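You operate a simulated robot arm through the tools that you are given. There is no shell and no other tool. Be economical: measure what you need, move in short steps, check, and stop when the job is done.

The job below is to be done with a simulated two-armed robot. You get a single attempt, and the scene is never put back.

Task
Pick up the carton marked "brown sugar" from the top of the back counter with one hand, pass it to the other hand and put it on the low shelf of the wooden table. Set down upright: carton.

It is judged by the outcome, as a careful person would: the job done as asked, and still so three seconds after it is handed in. It fails if anything else is knocked over, pushed out of place, dropped, spilled or broken.

Robot
Two 7-joint arms with two-finger grippers on one trunk, on a base that drives. Base frame: it is fixed to the floor where the robot stands at the start and does not move with it; the origin is under the middle of the robot, x ahead of it, y to its left, z up; the surface under the hand at the start is at about z = 0.84. Lengths are in m, angles in degrees, forces in N, time in s.
The left shoulder is at the start at [0.085, 0.216, 1.117], the right one opposite. With the tool pointing down near the work surface each hand reaches from about 0.32 to 0.84 m from the robot's upright axis, wherever it stands, measured 20 degrees to its own side. Places, roughly: low shelf of the wooden table [-3, 1.6, 0.2]. Payload 3.18 kg a hand.
The tool frame of a hand sits at the grasp point between the pads (the TCP): z along the fingers, y along the line on which they close. The tips reach 0.03 m beyond it. Largest opening 0.144 m; the body of the gripper starts 0.103 m behind the TCP.
Orientation is told as [roll, pitch, yaw] about the base's x, y, z axes, in that order, counted from this pose: with the fingers straight down and closing along the base's y, the tool's x points along the base's -x, its y along +y and its z along -z.

Tools
- The arms move only by the tool servo_tool. It takes "left_commands", "right_commands" or both (then of equal length, played together; a hand with none holds still); each is text: rows parted by semicolons, each of 7 numbers parted by spaces: the shift along the base's x, y, z in m, then the turn, a rotation vector about the base's x, y, z in degrees, then the gripper command, from -1 (shut) to 1 (fully open), values between in proportion. In form: tx ty tz rx ry rz claw; .... A call has 1 to 20 rows; each row is the pose to reach, as a shift and turn from the pose commanded when the call began. Each row takes 0.2 s and may step no farther than 0.05 m and 8.6 degrees from the row before; otherwise, or with a gripper value out of range, the whole call is refused. Where a pose cannot be reached the arm comes as near as it can. A force on the tool above 40 N (or 10 N above the force at the start of the call, whichever is more), or a blocked arm, ends the call early, and 0.2 s more pass. Each finger halts on what it meets, pressing with about 45 N; the grip force reading is that of the motor and also rises with nothing between the fingers. The clock runs only during rows and for 0.2 s after the last one: add rows that repeat a pose to give the fingers time. It gives the time, the measured TCP pose, the force on the tool (base axes), the opening and the grip force at its end, in the units of the frame above (readings bear some noise), with the torque about the TCP (base axes, N m) and any sound that the robot's microphone picked up.
- Cameras (640 x 400 px; columns grow to the right, rows downward): "scene" is now at [0.1766, -0.0286, 1.2974]; the picture's right is [-0.33, -0.94, 0.00], its down [-0.62, 0.21, -0.76] and it looks along [0.71, -0.25, -0.65] (base axes); focal length 239 px, centre (320, 200). "left" rides on the left gripper at [0.076, -0.016, -0.143] in its tool frame; the picture's right is [0.21, 0.98, 0.00], its down [-0.84, 0.18, -0.51] and it looks along [-0.50, 0.11, 0.86] (tool axes); focal length 218 px, centre (320, 200). "right" rides on the right gripper at [0.076, 0.016, -0.143] in its tool frame; the picture's right is [-0.21, 0.98, 0.00], its down [-0.84, -0.18, -0.51] and it looks along [-0.50, -0.11, 0.86] (tool axes); focal length 218 px, centre (320, 200). There is no depth. A picture from a camera that has moved, and an enlarged one, comes with that camera's place and axes in the base frame and with its lens.
- snapshot(camera): a new picture of that camera. It takes no simulated time.
- raise_lower(by): slides the trunk up (or, below 0, down) by that many m; the arms and the scene camera ride with it, the base frame stays. It gives what a move gives, with no picture.
- base_move(legs): drives the robot by 1 to 6 legs, each [ahead, left, turn to the left] in m, m and degrees, along the robot's own axes; the way and the turn of a leg run together, so that a leg with both is an arc; at most 1.5 m and 180 degrees a leg. The arms and the cameras ride along, it lands a little off, and it stops where it bumps. It gives what a move gives.
- turn_head(pan, tilt): turns the head with the scene camera to pan (to the left, within 80 degrees either way) and tilt (down, from -29 to 69), counted from straight ahead of the robot. It gives what a move gives.
- close_up(camera, box): a new picture of the part [left, top, right, bottom] of that camera's present view, enlarged. It takes no simulated time.
- hand_in(): hands the job in; it is judged then, once.

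Work in short steps. Places have to be worked out from the pictures, the camera data and where the tool is seen: move nearer, look again, correct. Check each grasp and each placing, and mend what went wrong. You have 120 turns and 108 pictures in all, those below and enlarged ones among them. Open the grippers and draw the arms clear of the work before you hand the job in, unless the task says otherwise; then end with one line.

The tools are called after "Call:" by a JSON object that holds its "method" and its "body". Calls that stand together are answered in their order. servo_tool: Moves the arms, as the interface text tells. Its arguments: {"type":"object","properties":{"left_commands":{"type":"string"},"right_commands":{"type":"string"}},"required":[]} The other tools are called the same way: raise_lower (by) slides the trunk up or down; base_move (legs) drives the base; turn_head (pan, tilt) turns the head that bears the scene camera; snapshot (camera) takes a picture; close_up (camera, box) takes an enlarged picture of a part of a camera's view; hand_in () hands the job in.

At the start:

```text
clock: 0.0
left_position: [0.4949, 0.014, 1.1366]
left_orientation: [0.0, -0.1, -0.1]
left_ft_force: [-0.5, -0.6, -0.2]
left_torque: [-0.03, -0.04, 0.02]
left_grip_width: 0.1441
left_grip_force: 0.2
right_position: [0.4562, -0.5112, 1.0915]
right_orientation: [0.0, 0.0, 0.0]
right_ft_force: [0.4, -0.3, 0.1]
right_torque: [0.0, 0.03, 0.0]
right_grip_width: 0.1441
right_grip_force: 0.2
trunk travel left (down, up): [-0.2, 0.169]
robot x, y, heading: [0.0016, -0.0047, 0.1]
head pan, tilt: [-19.1, 40.9]
```

scene: 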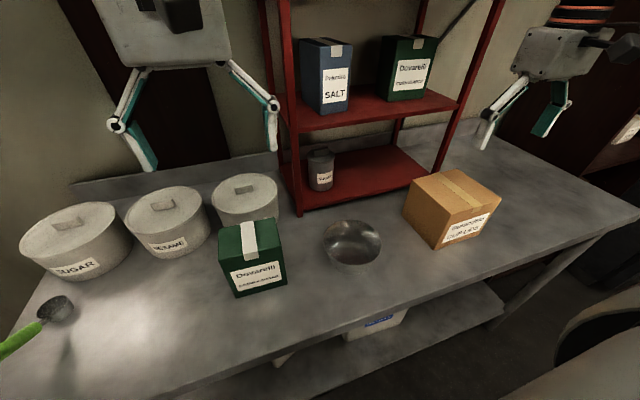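
right: 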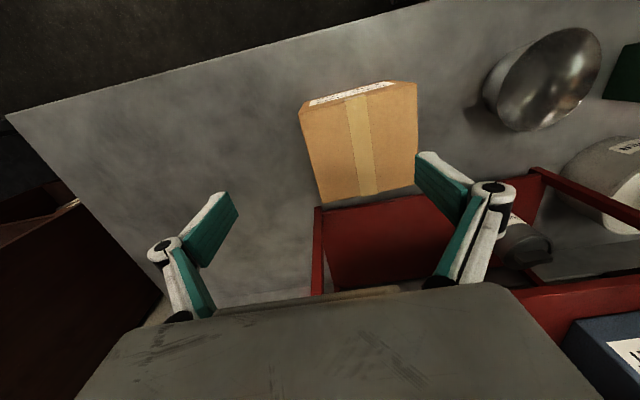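
left: 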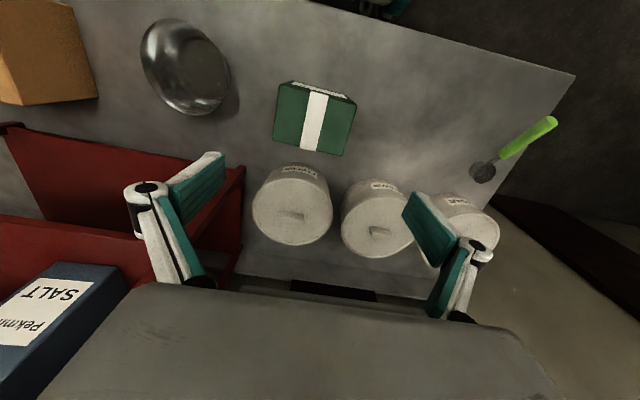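

The counter holds a green carton and a brown box, and the red rack holds another green carton. I'll enlarge the labels to read them.

Call:
{"method": "close_up", "body": {"camera": "scene", "box": [200, 200, 320, 310]}}

Call:
{"method": "close_up", "body": {"camera": "scene", "box": [280, 20, 520, 260]}}

```text
3.64 times, centred on (260, 255) of scene
camera zoom: at [0.1766, -0.0286, 1.2974], right [-0.33, -0.94, 0.0], down [-0.62, 0.21, -0.76], along [0.71, -0.25, -0.65], focal length 869 px, centre (538, 0)
```

zoom: 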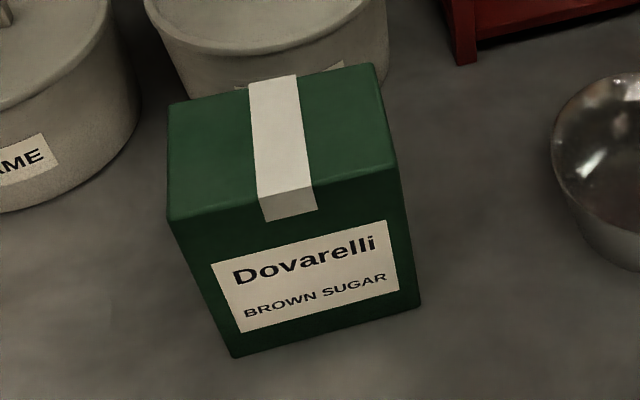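

```text
1.67 times, centred on (400, 140) of scene
camera zoom: at [0.1766, -0.0286, 1.2974], right [-0.33, -0.94, 0.0], down [-0.62, 0.21, -0.76], along [0.71, -0.25, -0.65], focal length 398 px, centre (187, 300)
```

zoom: 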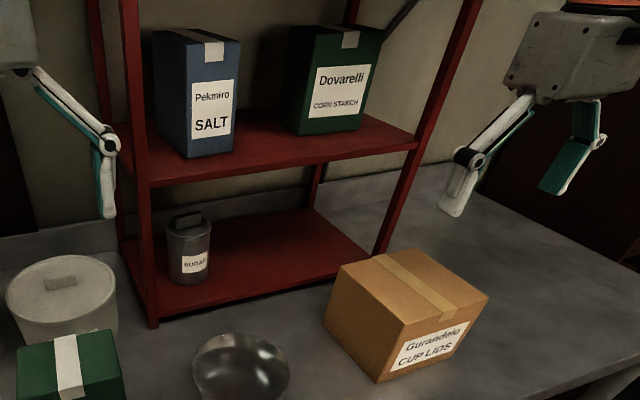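

The green carton on the counter is the brown sugar. I put it at x 0.446–0.517, y -0.053–0.049, top z≈0.97, turned about -2°. I'll move the left hand over it and check.

Call:
{"method": "servo_tool", "body": {"left_commands": "-0.013 -0.016 -0.03 0 0 -2 1; -0.013 -0.016 -0.07 0 0 -2 1; -0.013 -0.016 -0.07 0 0 -2 1"}}

Call:
{"method": "snapshot", "body": {"camera": "left"}}

Call:
{"method": "snapshot", "body": {"camera": "scene"}}

```text
clock: 0.8
left_position: [0.4829, -0.0012, 1.0662]
left_orientation: [0.0, -0.1, -2.0]
left_ft_force: [-0.1, -0.7, 0.0]
left_torque: [0.01, -0.02, -0.01]
left_grip_width: 0.144
left_grip_force: 0.3
right_position: [0.4565, -0.5121, 1.0913]
right_orientation: [0.0, -0.1, 0.0]
right_ft_force: [-0.1, 0.3, 0.1]
right_torque: [0.02, -0.02, -0.01]
right_grip_width: 0.1442
right_grip_force: 0.1
trunk travel left (down, up): [-0.2, 0.169]
robot x, y, heading: [-0.0009, -0.0001, 0.1]
head pan, tilt: [-19.1, 40.9]
```

```text
102 pictures are left
camera left: at [0.4053, -0.0153, 1.2079], right [-0.17, 0.98, 0.0], down [0.85, 0.15, 0.51], along [0.5, 0.09, -0.86], focal length 218 px, centre (320, 200)
```

left: 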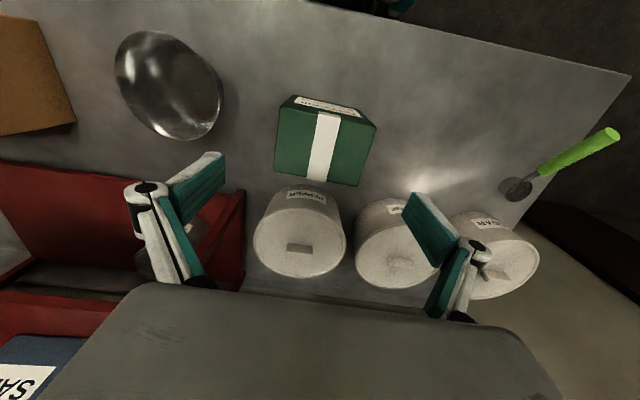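

```text
101 pictures are left
camera scene: at [0.1759, -0.0289, 1.2976], right [-0.33, -0.94, 0.0], down [-0.62, 0.21, -0.76], along [0.71, -0.25, -0.65], focal length 239 px, centre (320, 200)
```

scene: 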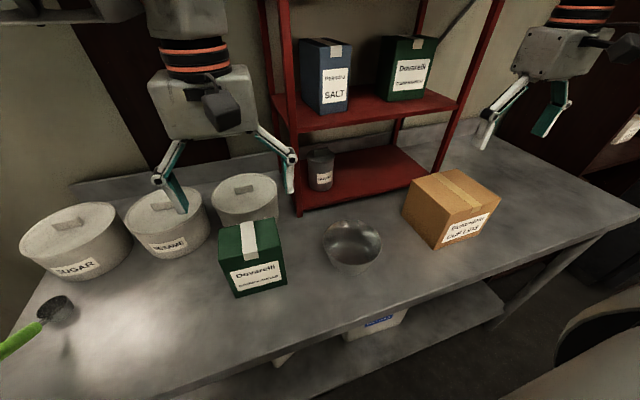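

The carton top is about where I predicted, off by x -0.003 and y +0.002. I'll descend so the TCP is 3 cm below the top.

Call:
{"method": "servo_tool", "body": {"left_commands": "-0.004 0.002 -0.03 0 0 0 1; -0.004 0.002 -0.06 0 0 0 1; -0.004 0.002 -0.09 0 0 0 1; -0.004 0.002 -0.11 0 0 0 1; -0.004 0.002 -0.124 0 0 0 1; -0.004 0.002 -0.124 0 0 0 1"}}

Call:
{"method": "snapshot", "body": {"camera": "left"}}

Call:
{"method": "snapshot", "body": {"camera": "scene"}}

```text
clock: 2.2
left_position: [0.4781, 0.001, 0.9427]
left_orientation: [0.0, 0.0, -2.0]
left_ft_force: [0.7, -0.1, 0.2]
left_torque: [0.01, 0.02, -0.02]
left_grip_width: 0.1444
left_grip_force: 0.1
right_position: [0.4577, -0.5106, 1.0918]
right_orientation: [-0.1, 0.0, 0.0]
right_ft_force: [0.3, -0.3, 0.5]
right_torque: [0.0, -0.01, -0.01]
right_grip_width: 0.1439
right_grip_force: 0.1
trunk travel left (down, up): [-0.2, 0.169]
robot x, y, heading: [0.0003, 0.0006, 0.1]
head pan, tilt: [-19.1, 40.9]
```

```text
100 pictures are left
camera left: at [0.4011, -0.0132, 1.0851], right [-0.17, 0.98, 0.0], down [0.85, 0.15, 0.51], along [0.5, 0.09, -0.86], focal length 218 px, centre (320, 200)
```

left: 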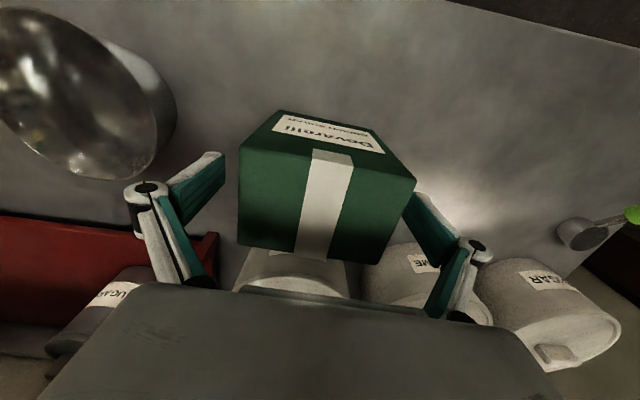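

```text
99 pictures are left
camera scene: at [0.1764, -0.0286, 1.2974], right [-0.33, -0.94, 0.0], down [-0.62, 0.21, -0.76], along [0.71, -0.25, -0.65], focal length 239 px, centre (320, 200)
```

scene: 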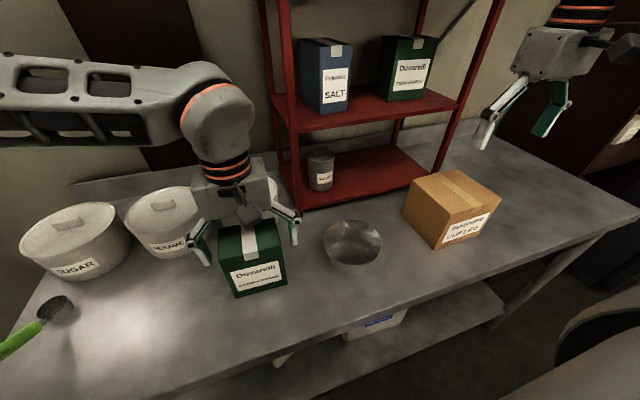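

The fingers straddle the carton, so I'll close on it.

Call:
{"method": "servo_tool", "body": {"left_commands": "0 0 0 0 0 0 0.4; 0 0 0 0 0 0 0; 0 0 0 0 0 0 -0.5; 0 0 0 0 0 0 -1; 0 0 0 0 0 0 -1"}}

Call:
{"method": "close_up", "body": {"camera": "scene", "box": [160, 140, 340, 310]}}

```text
clock: 3.4
left_position: [0.4785, 0.0012, 0.943]
left_orientation: [0.0, -0.1, -2.0]
left_ft_force: [0.5, 1.6, 0.3]
left_torque: [-0.15, -0.04, 0.03]
left_grip_width: 0.1043
left_grip_force: 45.3
right_position: [0.4572, -0.5096, 1.0917]
right_orientation: [-0.1, 0.0, 0.0]
right_ft_force: [0.6, -0.9, -0.5]
right_torque: [-0.02, 0.0, 0.05]
right_grip_width: 0.144
right_grip_force: 0.0
trunk travel left (down, up): [-0.2, 0.169]
robot x, y, heading: [0.0012, -0.0003, 0.1]
head pan, tilt: [-19.1, 40.9]
```

```text
2.35 times, centred on (250, 225) of scene
camera zoom: at [0.1766, -0.0284, 1.2974], right [-0.33, -0.94, 0.0], down [-0.62, 0.21, -0.76], along [0.71, -0.25, -0.65], focal length 562 px, centre (485, 141)
```

zoom: 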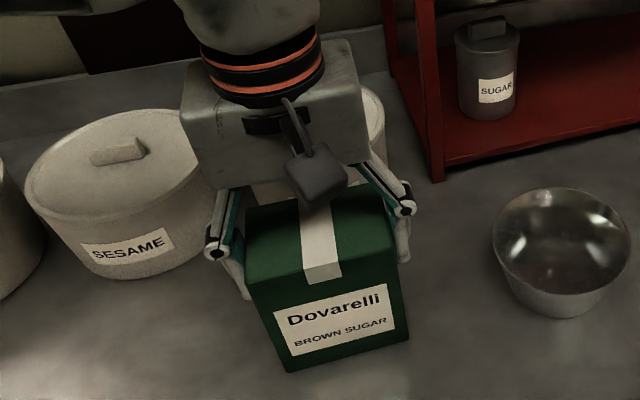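

Grip width is 0.104 at 45 N, so the carton is held. I'll lift it straight up and then pull back toward me.

Call:
{"method": "servo_tool", "body": {"left_commands": "0 0 0.03 0 0 0 -1; 0 0 0.06 0 0 0 -1; 0 0 0.1 0 0 0 -1; 0 0 0.14 0 0 0 -1; 0 0 0.18 0 0 0 -1; -0.03 0 0.2 0 0 0 -1; -0.05 0 0.2 0 0 0 -1"}}

Call:
{"method": "snapshot", "body": {"camera": "scene"}}

```text
clock: 5.0
left_position: [0.4275, 0.0, 1.1429]
left_orientation: [-0.1, 0.1, -2.0]
left_ft_force: [-0.1, -1.1, -5.6]
left_torque: [-0.01, 0.0, 0.02]
left_grip_width: 0.1044
left_grip_force: 44.9
right_position: [0.4583, -0.5107, 1.091]
right_orientation: [0.0, 0.0, -0.1]
right_ft_force: [0.2, 0.1, 0.7]
right_torque: [-0.03, 0.0, 0.0]
right_grip_width: 0.1437
right_grip_force: 0.1
trunk travel left (down, up): [-0.2, 0.169]
robot x, y, heading: [-0.0014, -0.0016, -0.2]
head pan, tilt: [-19.1, 40.9]
```

```text
97 pictures are left
camera scene: at [0.177, -0.0286, 1.2972], right [-0.33, -0.94, 0.0], down [-0.62, 0.21, -0.76], along [0.71, -0.25, -0.65], focal length 239 px, centre (320, 200)
```

scene: 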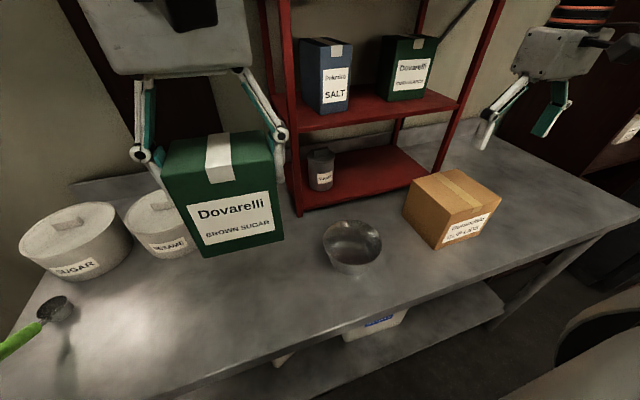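

The carton is lifted and secure. Before driving, I'll look around with the head.

Call:
{"method": "turn_head", "body": {"pan": 80, "tilt": 25}}

Call:
{"method": "snapshot", "body": {"camera": "scene"}}

Call:
{"method": "turn_head", "body": {"pan": -80, "tilt": 25}}

Call:
{"method": "snapshot", "body": {"camera": "scene"}}

```text
clock: 6.8
left_position: [0.4268, 0.0, 1.1427]
left_orientation: [0.0, 0.0, -2.0]
left_ft_force: [0.6, -0.8, -5.3]
left_torque: [-0.02, -0.03, -0.01]
left_grip_width: 0.1046
left_grip_force: 44.8
right_position: [0.4566, -0.5102, 1.0901]
right_orientation: [0.0, -0.1, -0.1]
right_ft_force: [0.6, -1.1, 0.1]
right_torque: [0.04, 0.0, 0.02]
right_grip_width: 0.144
right_grip_force: 0.1
trunk travel left (down, up): [-0.2, 0.169]
robot x, y, heading: [0.005, 0.0024, 0.1]
head pan, tilt: [80.0, 25.0]
```

```text
96 pictures are left
camera scene: at [0.1132, 0.0898, 1.3219], right [0.98, -0.17, 0.0], down [-0.07, -0.42, -0.91], along [0.16, 0.89, -0.42], focal length 239 px, centre (320, 200)
```

scene: 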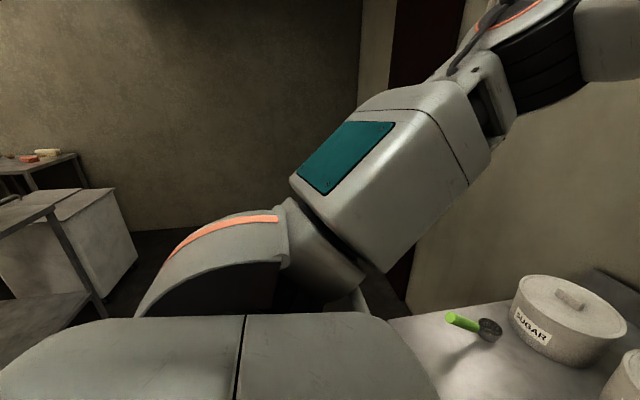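

```text
clock: 9.2
left_position: [0.4271, -0.0002, 1.1437]
left_orientation: [0.1, 0.0, -2.0]
left_ft_force: [0.4, -0.4, -4.9]
left_torque: [0.01, -0.01, 0.01]
left_grip_width: 0.1047
left_grip_force: 45.2
right_position: [0.4579, -0.5122, 1.0911]
right_orientation: [0.0, 0.0, 0.0]
right_ft_force: [-0.4, 0.3, -0.1]
right_torque: [-0.03, 0.01, -0.03]
right_grip_width: 0.1439
right_grip_force: 0.1
trunk travel left (down, up): [-0.2, 0.169]
robot x, y, heading: [-0.0029, -0.0017, 0.2]
head pan, tilt: [-80.0, 25.0]
```

```text
95 pictures are left
camera scene: at [0.1132, -0.0916, 1.3219], right [-0.98, -0.17, 0.0], down [-0.07, 0.42, -0.91], along [0.16, -0.89, -0.42], focal length 239 px, centre (320, 200)
```

scene: 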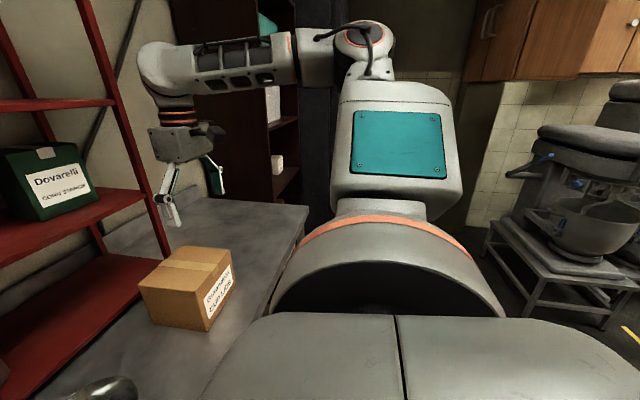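

Nothing I can see blocks backing up. I'll reverse 0.4 m from the counter, then turn left about 60° so the head can see behind.

Call:
{"method": "base_move", "body": {"legs": [[-0.4, 0, 0]]}}

Call:
{"method": "base_move", "body": {"legs": [[0, 0, 75]]}}

Call:
{"method": "turn_head", "body": {"pan": 60, "tilt": 25}}

Call:
{"method": "snapshot", "body": {"camera": "scene"}}

```text
clock: 11.7
left_position: [0.0283, 0.0008, 1.1432]
left_orientation: [0.0, 0.0, -1.4]
left_ft_force: [0.9, 0.1, -4.4]
left_torque: [0.01, -0.04, 0.01]
left_grip_width: 0.1045
left_grip_force: 44.5
right_position: [0.0629, -0.5084, 1.0927]
right_orientation: [0.2, 0.0, 0.3]
right_ft_force: [-0.2, -0.4, -0.2]
right_torque: [0.02, -0.02, 0.0]
right_grip_width: 0.144
right_grip_force: 0.1
trunk travel left (down, up): [-0.2, 0.169]
robot x, y, heading: [-0.3942, -0.0012, 0.5]
head pan, tilt: [-80.0, 25.0]
```

```text
clock: 15.3
left_position: [-0.2818, 0.4105, 1.1433]
left_orientation: [0.0, 0.0, 72.1]
left_ft_force: [1.1, -1.0, -6.3]
left_torque: [-0.03, 0.0, -0.01]
left_grip_width: 0.1044
left_grip_force: 44.8
right_position: [0.219, 0.2995, 1.09]
right_orientation: [0.0, -0.1, 74.2]
right_ft_force: [0.0, -0.1, -0.1]
right_torque: [-0.02, 0.02, 0.0]
right_grip_width: 0.1441
right_grip_force: 0.1
trunk travel left (down, up): [-0.2, 0.169]
robot x, y, heading: [-0.398, -0.0013, 74.1]
head pan, tilt: [-80.0, 25.0]
```

```text
clock: 17.5
left_position: [-0.2813, 0.4089, 1.142]
left_orientation: [0.0, 0.0, 72.3]
left_ft_force: [-0.6, 0.8, -5.3]
left_torque: [-0.02, -0.01, 0.0]
left_grip_width: 0.1044
left_grip_force: 45.3
right_position: [0.2197, 0.2993, 1.0908]
right_orientation: [0.0, 0.1, 74.3]
right_ft_force: [0.2, 0.5, -1.5]
right_torque: [0.0, 0.03, -0.04]
right_grip_width: 0.144
right_grip_force: 0.1
trunk travel left (down, up): [-0.2, 0.169]
robot x, y, heading: [-0.3953, 0.0027, 74.2]
head pan, tilt: [60.0, 25.0]
```

```text
94 pictures are left
camera scene: at [-0.4346, 0.1561, 1.3219], right [0.72, 0.7, 0.0], down [0.29, -0.3, -0.91], along [-0.63, 0.65, -0.42], focal length 239 px, centre (320, 200)
```

scene: 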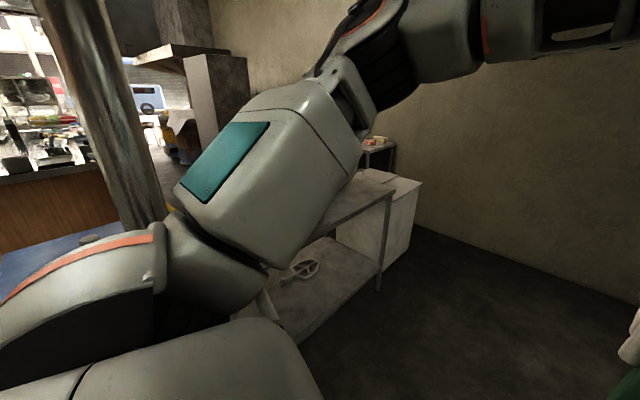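

There's a column and a grey table to my left, but my own arm blocks the view. I'll turn further to face the wooden table.

Call:
{"method": "base_move", "body": {"legs": [[0, 0, 75]]}}

Call:
{"method": "turn_head", "body": {"pan": 0, "tilt": 15}}

Call:
{"method": "snapshot", "body": {"camera": "scene"}}

```text
clock: 19.6
left_position: [-0.4328, 0.4238, 1.1208]
left_orientation: [3.2, 1.9, 96.0]
left_ft_force: [0.3, 0.4, -4.3]
left_torque: [-0.06, -0.08, -0.01]
left_grip_width: 0.1045
left_grip_force: 44.5
right_position: [0.0381, 0.5672, 1.079]
right_orientation: [1.0, 0.4, 101.3]
right_ft_force: [1.5, -0.8, -0.4]
right_torque: [0.09, 0.14, 0.02]
right_grip_width: 0.1439
right_grip_force: 0.0
trunk travel left (down, up): [-0.2, 0.169]
robot x, y, heading: [-0.3908, 0.0055, 101.2]
head pan, tilt: [60.0, 25.0]
stopped in leg 1: the robot was blocked; the commanded pose is now the measured one
```

```text
clock: 20.9
left_position: [-0.4346, 0.4246, 1.1187]
left_orientation: [3.7, 2.1, 96.3]
left_ft_force: [0.0, -0.5, -5.6]
left_torque: [0.0, 0.02, 0.0]
left_grip_width: 0.1046
left_grip_force: 44.9
right_position: [0.0364, 0.5696, 1.0732]
right_orientation: [1.2, 0.9, 101.6]
right_ft_force: [0.3, 1.1, 1.2]
right_torque: [0.04, 0.0, -0.02]
right_grip_width: 0.144
right_grip_force: 0.1
trunk travel left (down, up): [-0.2, 0.169]
robot x, y, heading: [-0.3862, 0.0066, 101.6]
head pan, tilt: [0.0, 15.0]
```

```text
93 pictures are left
camera scene: at [-0.405, 0.2067, 1.3356], right [0.98, 0.2, -0.02], down [0.03, -0.27, -0.96], along [-0.2, 0.94, -0.27], focal length 239 px, centre (320, 200)
```

scene: 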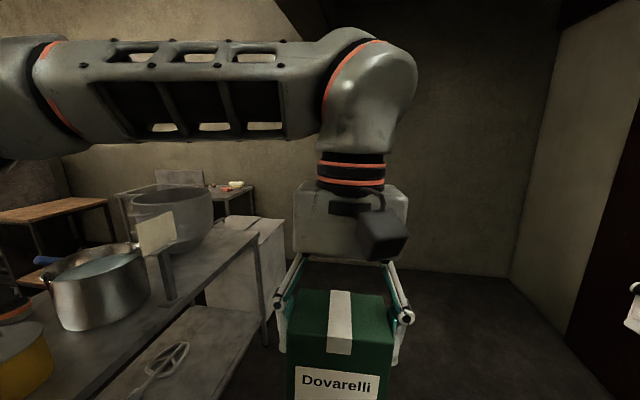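

I've been blocked and the trunk is slightly tilted, so something is being pressed on my left, either the column or the grey table. I'll turn back right and look left.

Call:
{"method": "base_move", "body": {"legs": [[0, 0, -15]]}}

Call:
{"method": "turn_head", "body": {"pan": 80, "tilt": 45}}

Call:
{"method": "snapshot", "body": {"camera": "scene"}}

Call:
{"method": "turn_head", "body": {"pan": 35, "tilt": 25}}

Call:
{"method": "snapshot", "body": {"camera": "scene"}}

```text
clock: 22.2
left_position: [-0.3523, 0.4171, 1.128]
left_orientation: [1.9, 1.0, 82.4]
left_ft_force: [0.6, -0.3, -4.6]
left_torque: [-0.03, -0.01, -0.02]
left_grip_width: 0.1045
left_grip_force: 44.8
right_position: [0.1431, 0.4338, 1.0903]
right_orientation: [0.1, 0.2, 87.0]
right_ft_force: [0.6, -1.0, -0.6]
right_torque: [0.02, 0.03, 0.01]
right_grip_width: 0.144
right_grip_force: 0.1
trunk travel left (down, up): [-0.2, 0.169]
robot x, y, heading: [-0.389, 0.0036, 86.9]
head pan, tilt: [0.0, 15.0]
```

```text
clock: 23.7
left_position: [-0.353, 0.4168, 1.1279]
left_orientation: [2.0, 0.9, 82.5]
left_ft_force: [0.1, -0.3, -5.3]
left_torque: [-0.04, 0.03, 0.02]
left_grip_width: 0.1045
left_grip_force: 45.0
right_position: [0.1433, 0.4351, 1.0897]
right_orientation: [0.0, 0.2, 87.0]
right_ft_force: [-0.3, -0.6, -0.6]
right_torque: [0.0, 0.02, 0.0]
right_grip_width: 0.1441
right_grip_force: 0.1
trunk travel left (down, up): [-0.2, 0.169]
robot x, y, heading: [-0.3902, 0.0037, 87.0]
head pan, tilt: [80.0, 45.0]
```

```text
92 pictures are left
camera scene: at [-0.4635, 0.1177, 1.2914], right [0.22, 0.97, 0.0], down [0.69, -0.16, -0.71], along [-0.69, 0.16, -0.71], focal length 239 px, centre (320, 200)
```

scene: 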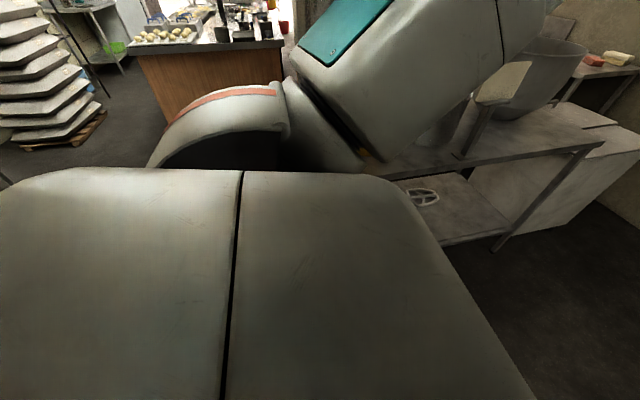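

```text
clock: 24.8
left_position: [-0.3543, 0.4166, 1.1279]
left_orientation: [2.0, 1.0, 82.5]
left_ft_force: [0.7, 0.4, -5.8]
left_torque: [0.01, -0.02, -0.02]
left_grip_width: 0.1043
left_grip_force: 44.8
right_position: [0.1438, 0.4348, 1.0898]
right_orientation: [0.0, 0.3, 87.0]
right_ft_force: [0.5, -0.3, 0.7]
right_torque: [0.01, 0.01, 0.0]
right_grip_width: 0.1439
right_grip_force: 0.0
trunk travel left (down, up): [-0.2, 0.169]
robot x, y, heading: [-0.3898, 0.003, 87.0]
head pan, tilt: [35.0, 25.0]
```

```text
91 pictures are left
camera scene: at [-0.4332, 0.1775, 1.3219], right [0.85, 0.53, 0.0], down [0.22, -0.36, -0.91], along [-0.48, 0.77, -0.42], focal length 239 px, centre (320, 200)
```

scene: 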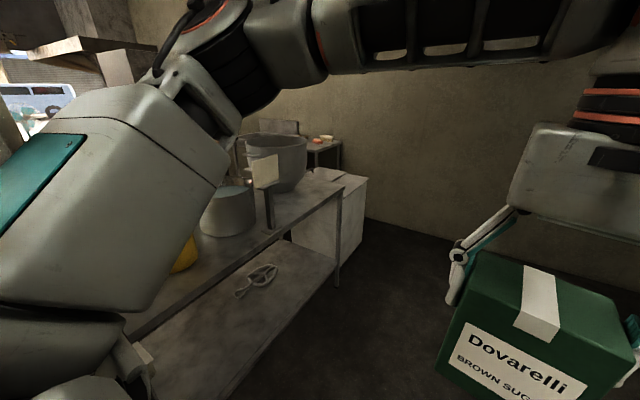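

I want a clearer look at the obstacle on the left, so I'll look up and left.

Call:
{"method": "turn_head", "body": {"pan": 80, "tilt": 5}}

Call:
{"method": "snapshot", "body": {"camera": "scene"}}

```text
clock: 25.9
left_position: [-0.3528, 0.418, 1.1279]
left_orientation: [1.9, 0.9, 82.5]
left_ft_force: [-0.3, -0.3, -5.7]
left_torque: [0.01, 0.01, 0.04]
left_grip_width: 0.1046
left_grip_force: 44.8
right_position: [0.1434, 0.4357, 1.0894]
right_orientation: [0.1, 0.2, 87.0]
right_ft_force: [-0.5, -0.7, 0.8]
right_torque: [-0.01, -0.01, 0.0]
right_grip_width: 0.1441
right_grip_force: 0.0
trunk travel left (down, up): [-0.2, 0.169]
robot x, y, heading: [-0.3866, 0.0036, 87.2]
head pan, tilt: [80.0, 5.0]
```

```text
90 pictures are left
camera scene: at [-0.4738, 0.1201, 1.3544], right [0.22, 0.97, 0.0], down [0.09, -0.02, -1.0], along [-0.97, 0.22, -0.09], focal length 239 px, centre (320, 200)
```

scene: 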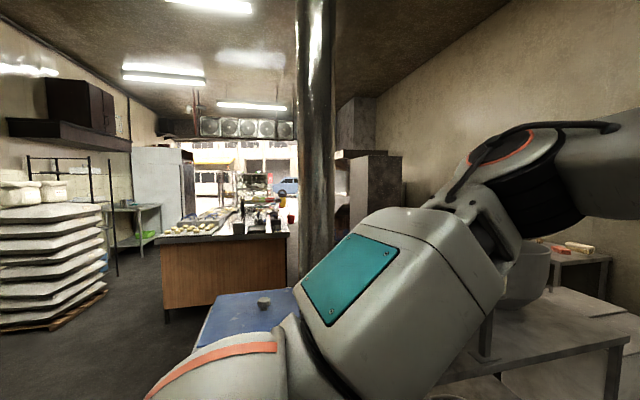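

The left elbow is close to a column at about (-1.0, 0.2), and the wooden table lies beyond the grey one. There's free space ahead here, so I'll do the handover now. The left hand levels the carton and extends it forward, so the right hand can come in from behind and below.

Call:
{"method": "servo_tool", "body": {"left_commands": "0.01 0.04 -0.01 0.2 -0.5 2 -1; 0.02 0.08 -0.025 0.3 -1 4 -1; 0.03 0.12 -0.04 0.5 -1.5 6 -1; 0.04 0.16 -0.055 0.64 -2 8 -1; 0.05 0.2 -0.07 0.64 -2 9.5 -1; 0.062 0.232 -0.08 0.64 -2 9.5 -1; 0.062 0.232 -0.08 0.64 -2 9.5 -1"}}

Call:
{"method": "turn_head", "body": {"pan": -10, "tilt": 25}}

Call:
{"method": "snapshot", "body": {"camera": "scene"}}

```text
clock: 27.5
left_position: [-0.3585, 0.6894, 1.0749]
left_orientation: [-5.0, 1.0, 98.8]
left_ft_force: [0.6, -0.4, -5.4]
left_torque: [0.02, 0.06, 0.04]
left_grip_width: 0.1043
left_grip_force: 45.5
right_position: [0.1436, 0.4346, 1.0897]
right_orientation: [0.1, 0.1, 87.0]
right_ft_force: [-0.1, -0.5, -0.1]
right_torque: [0.03, 0.07, 0.01]
right_grip_width: 0.1439
right_grip_force: 0.1
trunk travel left (down, up): [-0.2, 0.169]
robot x, y, heading: [-0.39, 0.0034, 87.2]
head pan, tilt: [80.0, 5.0]
stopped in row 7 (left hand): the arm was blocked; the commanded pose is now the measured one
```

```text
clock: 29.2
left_position: [-0.36, 0.6907, 1.0767]
left_orientation: [-4.9, 1.0, 99.1]
left_ft_force: [0.3, -0.5, -5.1]
left_torque: [-0.01, 0.01, 0.0]
left_grip_width: 0.1046
left_grip_force: 45.2
right_position: [0.143, 0.4371, 1.0911]
right_orientation: [0.1, 0.1, 87.0]
right_ft_force: [-0.1, -0.2, 0.7]
right_torque: [0.0, 0.02, -0.02]
right_grip_width: 0.1439
right_grip_force: 0.0
trunk travel left (down, up): [-0.2, 0.169]
robot x, y, heading: [-0.3889, 0.0052, 87.2]
head pan, tilt: [-10.0, 25.0]
```

```text
89 pictures are left
camera scene: at [-0.3643, 0.1895, 1.3219], right [0.98, -0.22, 0.0], down [-0.09, -0.41, -0.91], along [0.2, 0.88, -0.42], focal length 239 px, centre (320, 200)
```

scene: 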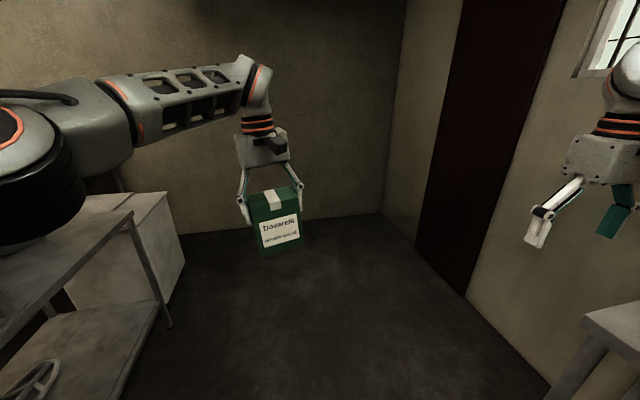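

The left arm is fouling something on the left, the column or the grey table. I'll sidestep the base right by 0.2 m to clear it.

Call:
{"method": "base_move", "body": {"legs": [[0, -0.2, 0]]}}

Call:
{"method": "snapshot", "body": {"camera": "scene"}}

```text
clock: 31.6
left_position: [-0.1592, 0.6814, 1.0758]
left_orientation: [-4.9, 1.1, 99.3]
left_ft_force: [0.2, 0.0, -5.0]
left_torque: [-0.04, 0.02, -0.03]
left_grip_width: 0.1046
left_grip_force: 45.1
right_position: [0.3449, 0.428, 1.0899]
right_orientation: [0.0, 0.1, 87.4]
right_ft_force: [0.3, 0.1, -0.3]
right_torque: [0.0, 0.05, 0.02]
right_grip_width: 0.144
right_grip_force: 0.1
trunk travel left (down, up): [-0.2, 0.169]
robot x, y, heading: [-0.1896, -0.0072, 87.0]
head pan, tilt: [-10.0, 25.0]
```

```text
88 pictures are left
camera scene: at [-0.1603, 0.1799, 1.3219], right [0.98, -0.22, 0.0], down [-0.09, -0.41, -0.91], along [0.2, 0.88, -0.42], focal length 239 px, centre (320, 200)
```

scene: 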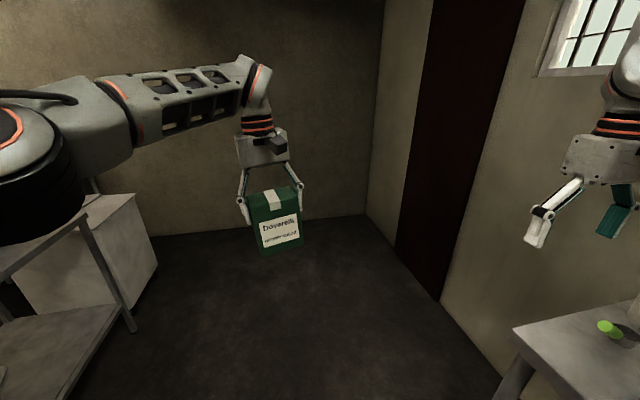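

The hand is clear now. I'll re-level the carton and bring it to the handover place.

Call:
{"method": "servo_tool", "body": {"left_commands": "0.02 -0.01 0 0.1 1.5 -2 -1; 0.04 -0.02 0 0.2 3 -4 -1; 0.063 -0.033 -0.01 0.3 5 -7 -1; 0.063 -0.033 -0.02 0.3 5 -7 -1; 0.063 -0.033 -0.02 0.3 5 -7 -1"}}

Call:
{"method": "snapshot", "body": {"camera": "scene"}}

```text
clock: 32.3
left_position: [-0.1871, 0.6982, 1.106]
left_orientation: [-7.4, 0.9, 102.3]
left_ft_force: [0.2, 0.4, -5.3]
left_torque: [-0.01, 0.05, -0.02]
left_grip_width: 0.1045
left_grip_force: 44.6
left hand out of reach, approached as far as the arm can: row 3
right_position: [0.3431, 0.431, 1.0901]
right_orientation: [0.0, 0.2, 87.5]
right_ft_force: [1.0, 1.3, -1.0]
right_torque: [-0.06, 0.01, -0.01]
right_grip_width: 0.1442
right_grip_force: 0.1
trunk travel left (down, up): [-0.2, 0.169]
robot x, y, heading: [-0.183, -0.0054, 87.4]
head pan, tilt: [-10.0, 25.0]
stopped in row 3 (left hand): the arm was blocked; the commanded pose is now the measured one
```

```text
87 pictures are left
camera scene: at [-0.161, 0.1806, 1.3217], right [0.98, -0.22, 0.0], down [-0.09, -0.41, -0.91], along [0.2, 0.88, -0.42], focal length 239 px, centre (320, 200)
```

scene: 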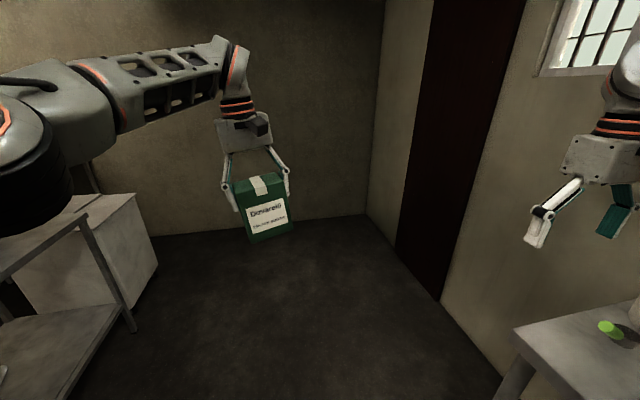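

The arm moved the wrong way, which looks like a joint limit far out. I'll bring the hand back toward the body while levelling.

Call:
{"method": "servo_tool", "body": {"left_commands": "0 -0.04 0 0 0 0 -1; 0 -0.08 0 -0.2 1.5 -3 -1; 0 -0.12 0 -0.3 3 -6 -1; 0 -0.16 0 -0.4 4.5 -9 -1; 0 -0.18 0 -0.6 6 -12 -1; 0 -0.18 0 -0.7 7.4 -15 -1; 0 -0.18 0 -0.7 7.4 -15 -1"}}

Call:
{"method": "snapshot", "body": {"camera": "scene"}}

```text
clock: 33.9
left_position: [-0.182, 0.5141, 1.1068]
left_orientation: [0.4, 0.8, 86.8]
left_ft_force: [0.1, 0.5, -5.4]
left_torque: [-0.03, 0.01, 0.0]
left_grip_width: 0.1043
left_grip_force: 44.6
right_position: [0.3427, 0.4294, 1.09]
right_orientation: [0.0, 0.1, 87.5]
right_ft_force: [-0.6, 0.1, 0.0]
right_torque: [0.01, 0.0, -0.01]
right_grip_width: 0.1438
right_grip_force: 0.1
trunk travel left (down, up): [-0.2, 0.169]
robot x, y, heading: [-0.1861, -0.0069, 87.3]
head pan, tilt: [-10.0, 25.0]
```

```text
86 pictures are left
camera scene: at [-0.1611, 0.1798, 1.3219], right [0.98, -0.22, 0.0], down [-0.09, -0.41, -0.91], along [0.2, 0.88, -0.42], focal length 239 px, centre (320, 200)
```

scene: 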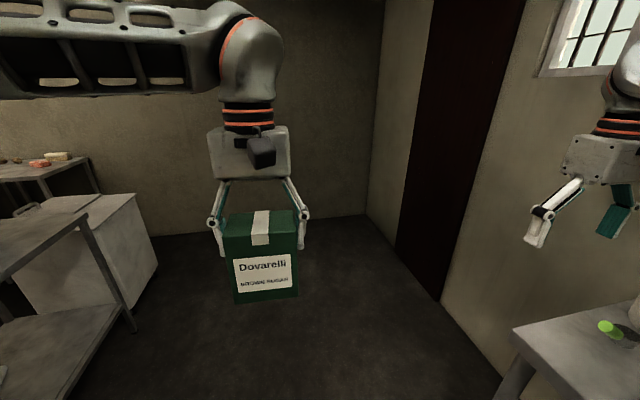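

The carton is level again at 0.52 m ahead. Lower down should give more reach, so I'll move forward and down gently.

Call:
{"method": "servo_tool", "body": {"left_commands": "0.005 0.01 -0.04 0 0 0 -1; 0.01 0.02 -0.08 0 -0.4 0 -1; 0.02 0.04 -0.12 0.4 -0.4 0 -1; 0.03 0.07 -0.15 0.4 -0.4 0 -1; 0.04 0.09 -0.15 0.4 -0.4 0 -1; 0.04 0.09 -0.15 0.4 -0.4 0 -1"}}

```text
clock: 35.3
left_position: [-0.1425, 0.6074, 0.9526]
left_orientation: [-0.1, 0.5, 86.9]
left_ft_force: [0.1, -0.2, -6.1]
left_torque: [-0.05, -0.03, -0.01]
left_grip_width: 0.1048
left_grip_force: 45.4
right_position: [0.3439, 0.4297, 1.0911]
right_orientation: [0.0, 0.0, 87.5]
right_ft_force: [0.3, -0.6, 0.0]
right_torque: [0.02, 0.01, 0.05]
right_grip_width: 0.144
right_grip_force: 0.1
trunk travel left (down, up): [-0.2, 0.169]
robot x, y, heading: [-0.1865, -0.0039, 87.4]
head pan, tilt: [-10.0, 25.0]
```

The left hand is good here. I'll drive 0.35 m ahead to get the right arm away from the counter, then rotate the right hand to point forward and 35° down, placed behind the carton.

Call:
{"method": "base_move", "body": {"legs": [[0.35, 0, 0]]}}

Call:
{"method": "snapshot", "body": {"camera": "scene"}}

```text
clock: 37.6
left_position: [-0.1305, 0.9556, 0.9529]
left_orientation: [0.0, 0.4, 87.2]
left_ft_force: [0.2, -0.4, -5.6]
left_torque: [-0.04, 0.01, -0.02]
left_grip_width: 0.1045
left_grip_force: 45.4
right_position: [0.3571, 0.778, 1.0912]
right_orientation: [0.0, 0.1, 87.7]
right_ft_force: [-0.1, -0.2, 0.4]
right_torque: [-0.03, -0.02, 0.0]
right_grip_width: 0.1442
right_grip_force: 0.1
trunk travel left (down, up): [-0.2, 0.169]
robot x, y, heading: [-0.1732, 0.3421, 87.8]
head pan, tilt: [-10.0, 25.0]
```

```text
85 pictures are left
camera scene: at [-0.147, 0.5274, 1.3219], right [0.98, -0.21, 0.0], down [-0.09, -0.41, -0.91], along [0.19, 0.89, -0.42], focal length 239 px, centre (320, 200)
```

scene: 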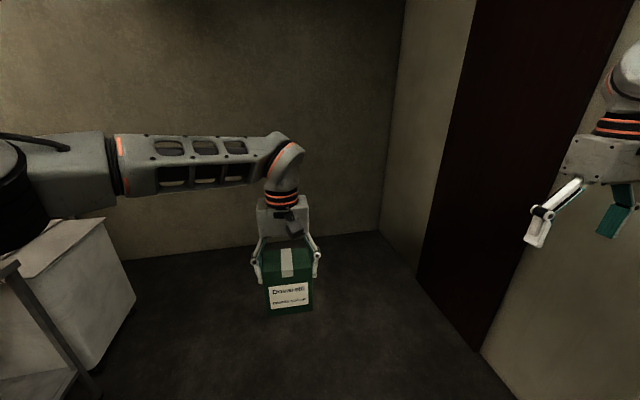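

Carton TCP is at (-0.131, 0.956), bottom ≈0.85. I'll rotate the right hand 55° to point forward and down where it is, before bringing it across.

Call:
{"method": "servo_tool", "body": {"right_commands": "0 0 -0.02 8 -0.3 0 1; 0 0 -0.04 16 -0.6 0 1; 0 0.01 -0.06 24 -0.9 0 1; 0 0.02 -0.08 32 -1.2 0 1; 0 0.03 -0.1 40 -1.5 0 1; 0 0.04 -0.12 48 -1.8 0 1; 0 0.048 -0.12 55 -2.1 0 1; 0 0.048 -0.12 55 -2.1 0 1"}}

Call:
{"method": "snapshot", "body": {"camera": "scene"}}

```text
clock: 39.4
left_position: [-0.1316, 0.9529, 0.953]
left_orientation: [0.0, 0.3, 87.1]
left_ft_force: [-0.3, 0.9, -5.8]
left_torque: [-0.05, -0.01, -0.01]
left_grip_width: 0.1044
left_grip_force: 44.7
right_position: [0.3559, 0.826, 0.9681]
right_orientation: [0.3, -55.0, 87.6]
right_ft_force: [-0.6, 0.1, 0.5]
right_torque: [0.01, -0.05, -0.02]
right_grip_width: 0.144
right_grip_force: 0.0
trunk travel left (down, up): [-0.2, 0.169]
robot x, y, heading: [-0.17, 0.3463, 87.8]
head pan, tilt: [-10.0, 25.0]
```

```text
84 pictures are left
camera scene: at [-0.1472, 0.527, 1.3219], right [0.98, -0.21, 0.0], down [-0.09, -0.41, -0.91], along [0.19, 0.89, -0.42], focal length 239 px, centre (320, 200)
```

scene: 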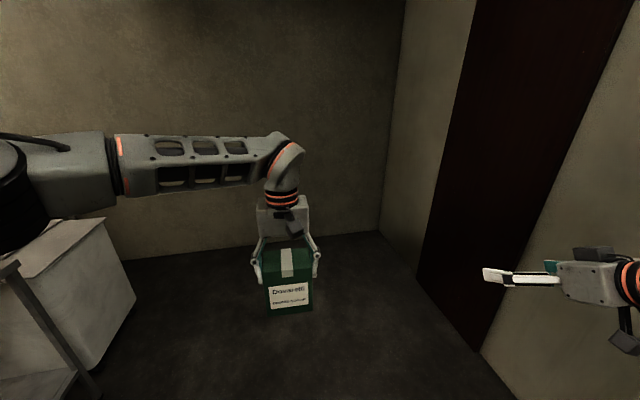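

The rotation worked. Now I'll slide the right hand left to sit behind the carton.

Call:
{"method": "servo_tool", "body": {"right_commands": "-0.05 -0.01 0 0 0 0 1; -0.1 -0.02 0 0 0 0 1; -0.15 -0.02 0 0 0 0 1; -0.2 -0.02 0 0 0 0 1; -0.25 -0.02 0 0 0 0 1; -0.3 -0.02 0 0 0 0 1; -0.35 -0.02 0 0 0 0 1; -0.4 -0.02 0 0 0 0 1; -0.45 -0.02 0 0 0 0 1; -0.49 -0.02 0 0 0 -0.5 1; -0.49 -0.02 0 0 0 -0.5 1"}}

Call:
{"method": "turn_head", "body": {"pan": 0, "tilt": 40}}

Call:
{"method": "snapshot", "body": {"camera": "scene"}}

Call:
{"method": "snapshot", "body": {"camera": "right"}}

```text
refused: row 1 steps farther than a row can; nothing moved
```

```text
clock: 40.2
left_position: [-0.1307, 0.9537, 0.9538]
left_orientation: [0.1, 0.4, 87.1]
left_ft_force: [-0.9, 0.0, -5.7]
left_torque: [0.03, -0.01, 0.01]
left_grip_width: 0.1046
left_grip_force: 45.6
right_position: [0.3558, 0.8258, 0.9691]
right_orientation: [0.2, -54.9, 87.6]
right_ft_force: [0.3, 0.4, -0.3]
right_torque: [-0.02, 0.05, 0.0]
right_grip_width: 0.1444
right_grip_force: 0.1
trunk travel left (down, up): [-0.2, 0.169]
robot x, y, heading: [-0.1709, 0.3423, 87.7]
head pan, tilt: [0.0, 40.0]
```

```text
83 pictures are left
camera scene: at [-0.1632, 0.5219, 1.2987], right [1.0, -0.04, 0.0], down [-0.03, -0.64, -0.77], along [0.03, 0.77, -0.64], focal length 239 px, centre (320, 200)
```

scene: 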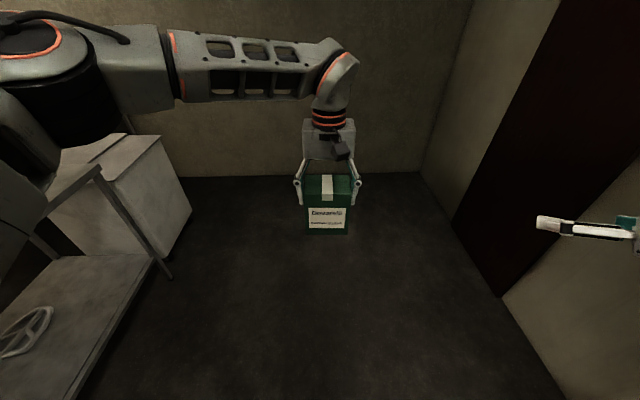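

```text
82 pictures are left
camera right: at [0.333, 0.6662, 0.9887], right [-0.97, 0.16, 0.17], down [0.18, 0.06, 0.98], along [0.14, 0.99, -0.09], focal length 218 px, centre (320, 200)
```

right: 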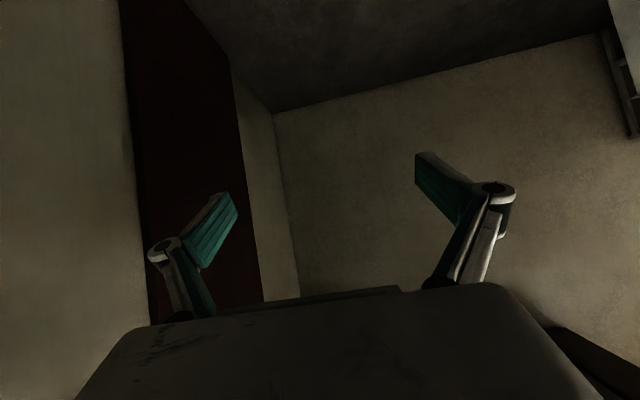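

The diagonal steps were slightly too long, so I'll resend with smaller ones.

Call:
{"method": "servo_tool", "body": {"right_commands": "-0.045 -0.01 0 0 0 0 1; -0.09 -0.02 0 0 0 0 1; -0.135 -0.02 0 0 0 0 1; -0.18 -0.02 0 0 0 0 1; -0.225 -0.02 0 0 0 0 1; -0.27 -0.02 0 0 0 0 1; -0.315 -0.02 0 0 0 0 1; -0.36 -0.02 0 0 0 0 1; -0.405 -0.02 0 0 0 0 1; -0.45 -0.02 0 0 0 0 1; -0.49 -0.02 0 0 0 -0.5 1; -0.49 -0.02 0 0 0 -0.5 1"}}

Call:
{"method": "snapshot", "body": {"camera": "scene"}}

Call:
{"method": "snapshot", "body": {"camera": "right"}}

```text
clock: 42.8
left_position: [-0.1277, 0.9511, 0.956]
left_orientation: [-0.1, 0.2, 87.0]
left_ft_force: [0.2, -0.5, -4.6]
left_torque: [0.09, 0.07, -0.01]
left_grip_width: 0.1044
left_grip_force: 45.1
right_position: [-0.1151, 0.8226, 0.9843]
right_orientation: [6.3, -53.9, 79.3]
right_ft_force: [-0.2, -1.4, 0.9]
right_torque: [0.01, 0.03, 0.04]
right_grip_width: 0.1439
right_grip_force: 0.1
right hand out of reach, approached as far as the arm can: row 1, 2, 3, 4, 5, 6, 7, 8, 9, 10, 11, 12
trunk travel left (down, up): [-0.2, 0.169]
robot x, y, heading: [-0.1733, 0.3432, 87.6]
head pan, tilt: [0.0, 40.0]
```

```text
81 pictures are left
camera scene: at [-0.1612, 0.5186, 1.2995], right [1.0, -0.04, 0.0], down [-0.03, -0.64, -0.77], along [0.03, 0.77, -0.64], focal length 239 px, centre (320, 200)
```

scene: 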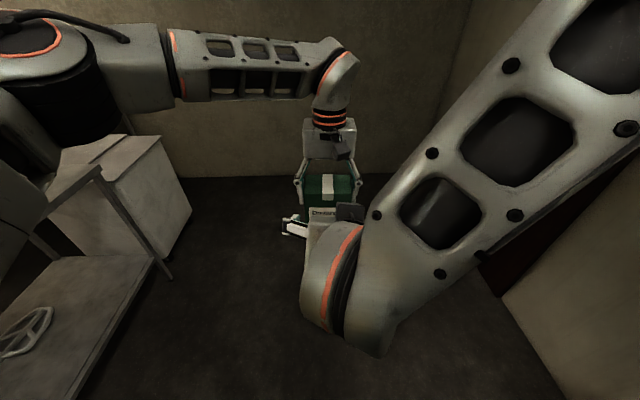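

```text
80 pictures are left
camera right: at [-0.1469, 0.6638, 1.0081], right [-0.95, 0.22, 0.23], down [0.25, 0.06, 0.97], along [0.2, 0.97, -0.11], focal length 218 px, centre (320, 200)
```

right: 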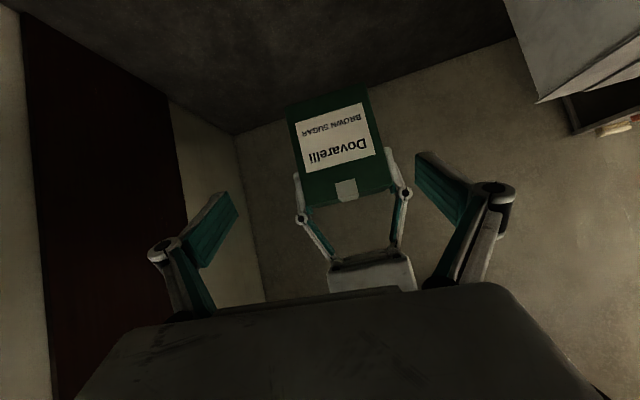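

The right arm is near a joint limit that close to centre. I'll shift the carton right and forward, which suits the right arm better.

Call:
{"method": "servo_tool", "body": {"left_commands": "0.03 0.01 0 0 0 0 -1; 0.06 0.02 -0.01 0 0 0 -1; 0.09 0.03 -0.02 0 0 0 -1; 0.12 0.04 -0.03 0 0 0 -1; 0.12 0.04 -0.03 0 0 0 -1"}}

```text
clock: 43.7
left_position: [-0.1407, 1.0619, 0.9453]
left_orientation: [-3.2, 0.9, 98.6]
left_ft_force: [0.7, -0.1, -6.3]
left_torque: [-0.04, 0.01, -0.03]
left_grip_width: 0.1043
left_grip_force: 44.9
left hand out of reach, approached as far as the arm can: row 4
right_position: [-0.1216, 0.8265, 0.9875]
right_orientation: [6.8, -53.9, 79.1]
right_ft_force: [-0.4, 0.8, -0.8]
right_torque: [0.0, -0.01, 0.01]
right_grip_width: 0.1436
right_grip_force: 0.0
trunk travel left (down, up): [-0.2, 0.169]
robot x, y, heading: [-0.1691, 0.3435, 87.8]
head pan, tilt: [0.0, 40.0]
stopped in row 4 (left hand): the arm was blocked; the commanded pose is now the measured one
```

The left arm can't cross right any further, so the meeting point must be central but lower. First I'll move the right hand away to the right and down, restoring its orientation.

Call:
{"method": "servo_tool", "body": {"right_commands": "0.04 0 0 0 -1 0.8 1; 0.08 0 -0.02 0.2 -2 1.6 1; 0.12 0 -0.05 0.4 -3 2.4 1; 0.15 0.005 -0.08 0.65 -4 3.3 1; 0.17 0.01 -0.115 0.65 -4 3.3 1; 0.17 0.01 -0.115 0.65 -4 3.3 1"}}

```text
clock: 45.1
left_position: [-0.143, 1.0593, 0.9499]
left_orientation: [-3.3, 0.6, 98.4]
left_ft_force: [0.2, -0.1, -5.1]
left_torque: [0.02, 0.02, -0.01]
left_grip_width: 0.1046
left_grip_force: 44.6
right_position: [0.0409, 0.8608, 0.8603]
right_orientation: [-0.8, -55.1, 88.8]
right_ft_force: [0.3, 0.9, 0.3]
right_torque: [-0.01, -0.01, 0.0]
right_grip_width: 0.144
right_grip_force: 0.1
right hand out of reach, approached as far as the arm can: row 2, 3, 4, 5, 6
trunk travel left (down, up): [-0.2, 0.169]
robot x, y, heading: [-0.1697, 0.3412, 87.9]
head pan, tilt: [0.0, 40.0]
```

The right arm's constraint is being too close to its shoulder, so farther and lower is better. I'll bring the left hand to the centre at f≈0.65 and z≈0.83, levelled.

Call:
{"method": "servo_tool", "body": {"left_commands": "0 -0.03 -0.02 0 1 -3 -1; 0 -0.06 -0.05 0 2 -6 -1; -0.003 -0.07 -0.08 0.1 3.35 -10.4 -1; -0.003 -0.067 -0.12 0.1 3.35 -10.4 -1; -0.003 -0.067 -0.12 0.1 3.35 -10.4 -1"}}

Call:
{"method": "snapshot", "body": {"camera": "scene"}}

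```text
clock: 46.3
left_position: [-0.1434, 0.9884, 0.8314]
left_orientation: [0.0, 0.3, 87.7]
left_ft_force: [1.0, 0.2, -5.7]
left_torque: [-0.02, -0.01, -0.01]
left_grip_width: 0.1045
left_grip_force: 44.9
right_position: [0.0412, 0.861, 0.8608]
right_orientation: [-0.7, -55.2, 88.8]
right_ft_force: [0.1, -0.1, -0.1]
right_torque: [-0.02, 0.04, 0.03]
right_grip_width: 0.144
right_grip_force: 0.0
trunk travel left (down, up): [-0.2, 0.169]
robot x, y, heading: [-0.1716, 0.342, 87.9]
head pan, tilt: [0.0, 40.0]
```

```text
79 pictures are left
camera scene: at [-0.1639, 0.5214, 1.2989], right [1.0, -0.04, 0.0], down [-0.02, -0.64, -0.77], along [0.03, 0.77, -0.64], focal length 239 px, centre (320, 200)
```

scene: 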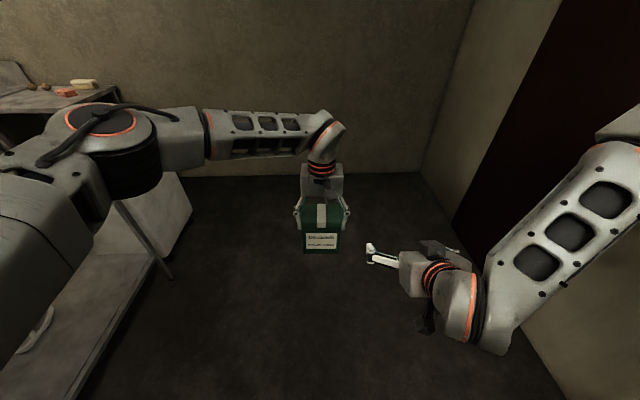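

The carton is level with its bottom at about 0.728. I'll slide the right hand across to the pre-grasp pose, about 11 cm short along its axis.

Call:
{"method": "servo_tool", "body": {"right_commands": "-0.04 0 -0.01 0 0 0 1; -0.08 0 -0.02 0 0 0 1; -0.12 0.005 -0.03 0 0 0 1; -0.16 0.01 -0.03 0 0 -0.5 1; -0.185 0.02 -0.03 0 0 -1 1; -0.185 0.02 -0.03 0 0 -1 1"}}

Call:
{"method": "snapshot", "body": {"camera": "right"}}

Call:
{"method": "snapshot", "body": {"camera": "scene"}}

```text
clock: 47.7
left_position: [-0.1433, 0.988, 0.8306]
left_orientation: [0.0, 0.4, 87.7]
left_ft_force: [0.7, 0.6, -5.3]
left_torque: [-0.04, -0.02, 0.01]
left_grip_width: 0.1046
left_grip_force: 45.0
right_position: [-0.1481, 0.8779, 0.829]
right_orientation: [-0.6, -55.2, 87.8]
right_ft_force: [0.5, 0.5, 1.5]
right_torque: [0.0, -0.02, 0.01]
right_grip_width: 0.144
right_grip_force: 0.0
trunk travel left (down, up): [-0.2, 0.169]
robot x, y, heading: [-0.1701, 0.3419, 87.9]
head pan, tilt: [0.0, 40.0]
```

```text
78 pictures are left
camera right: at [-0.1725, 0.718, 0.8479], right [-0.97, 0.17, 0.16], down [0.18, 0.06, 0.98], along [0.15, 0.98, -0.08], focal length 218 px, centre (320, 200)
```

right: 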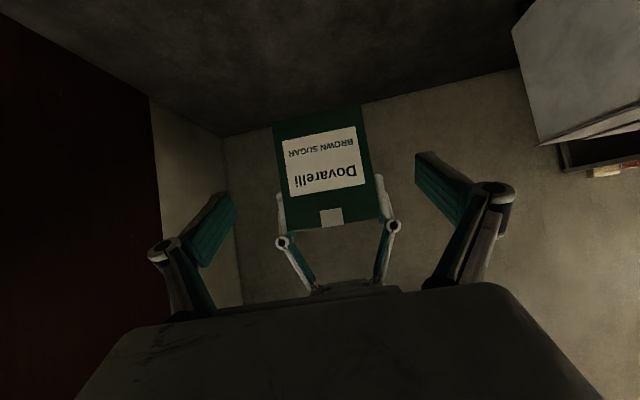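

```text
77 pictures are left
camera scene: at [-0.1636, 0.5219, 1.2987], right [1.0, -0.04, 0.0], down [-0.02, -0.64, -0.77], along [0.03, 0.77, -0.64], focal length 239 px, centre (320, 200)
```

scene: 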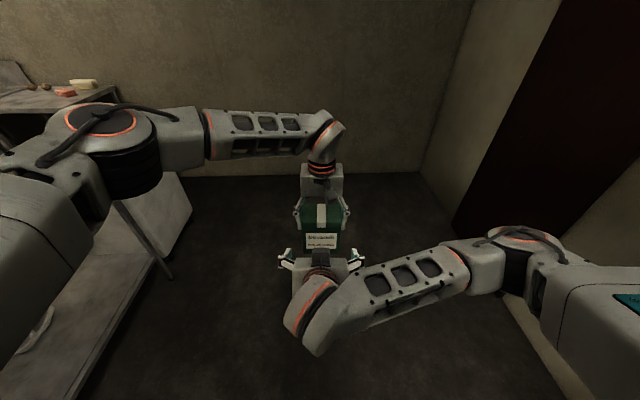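

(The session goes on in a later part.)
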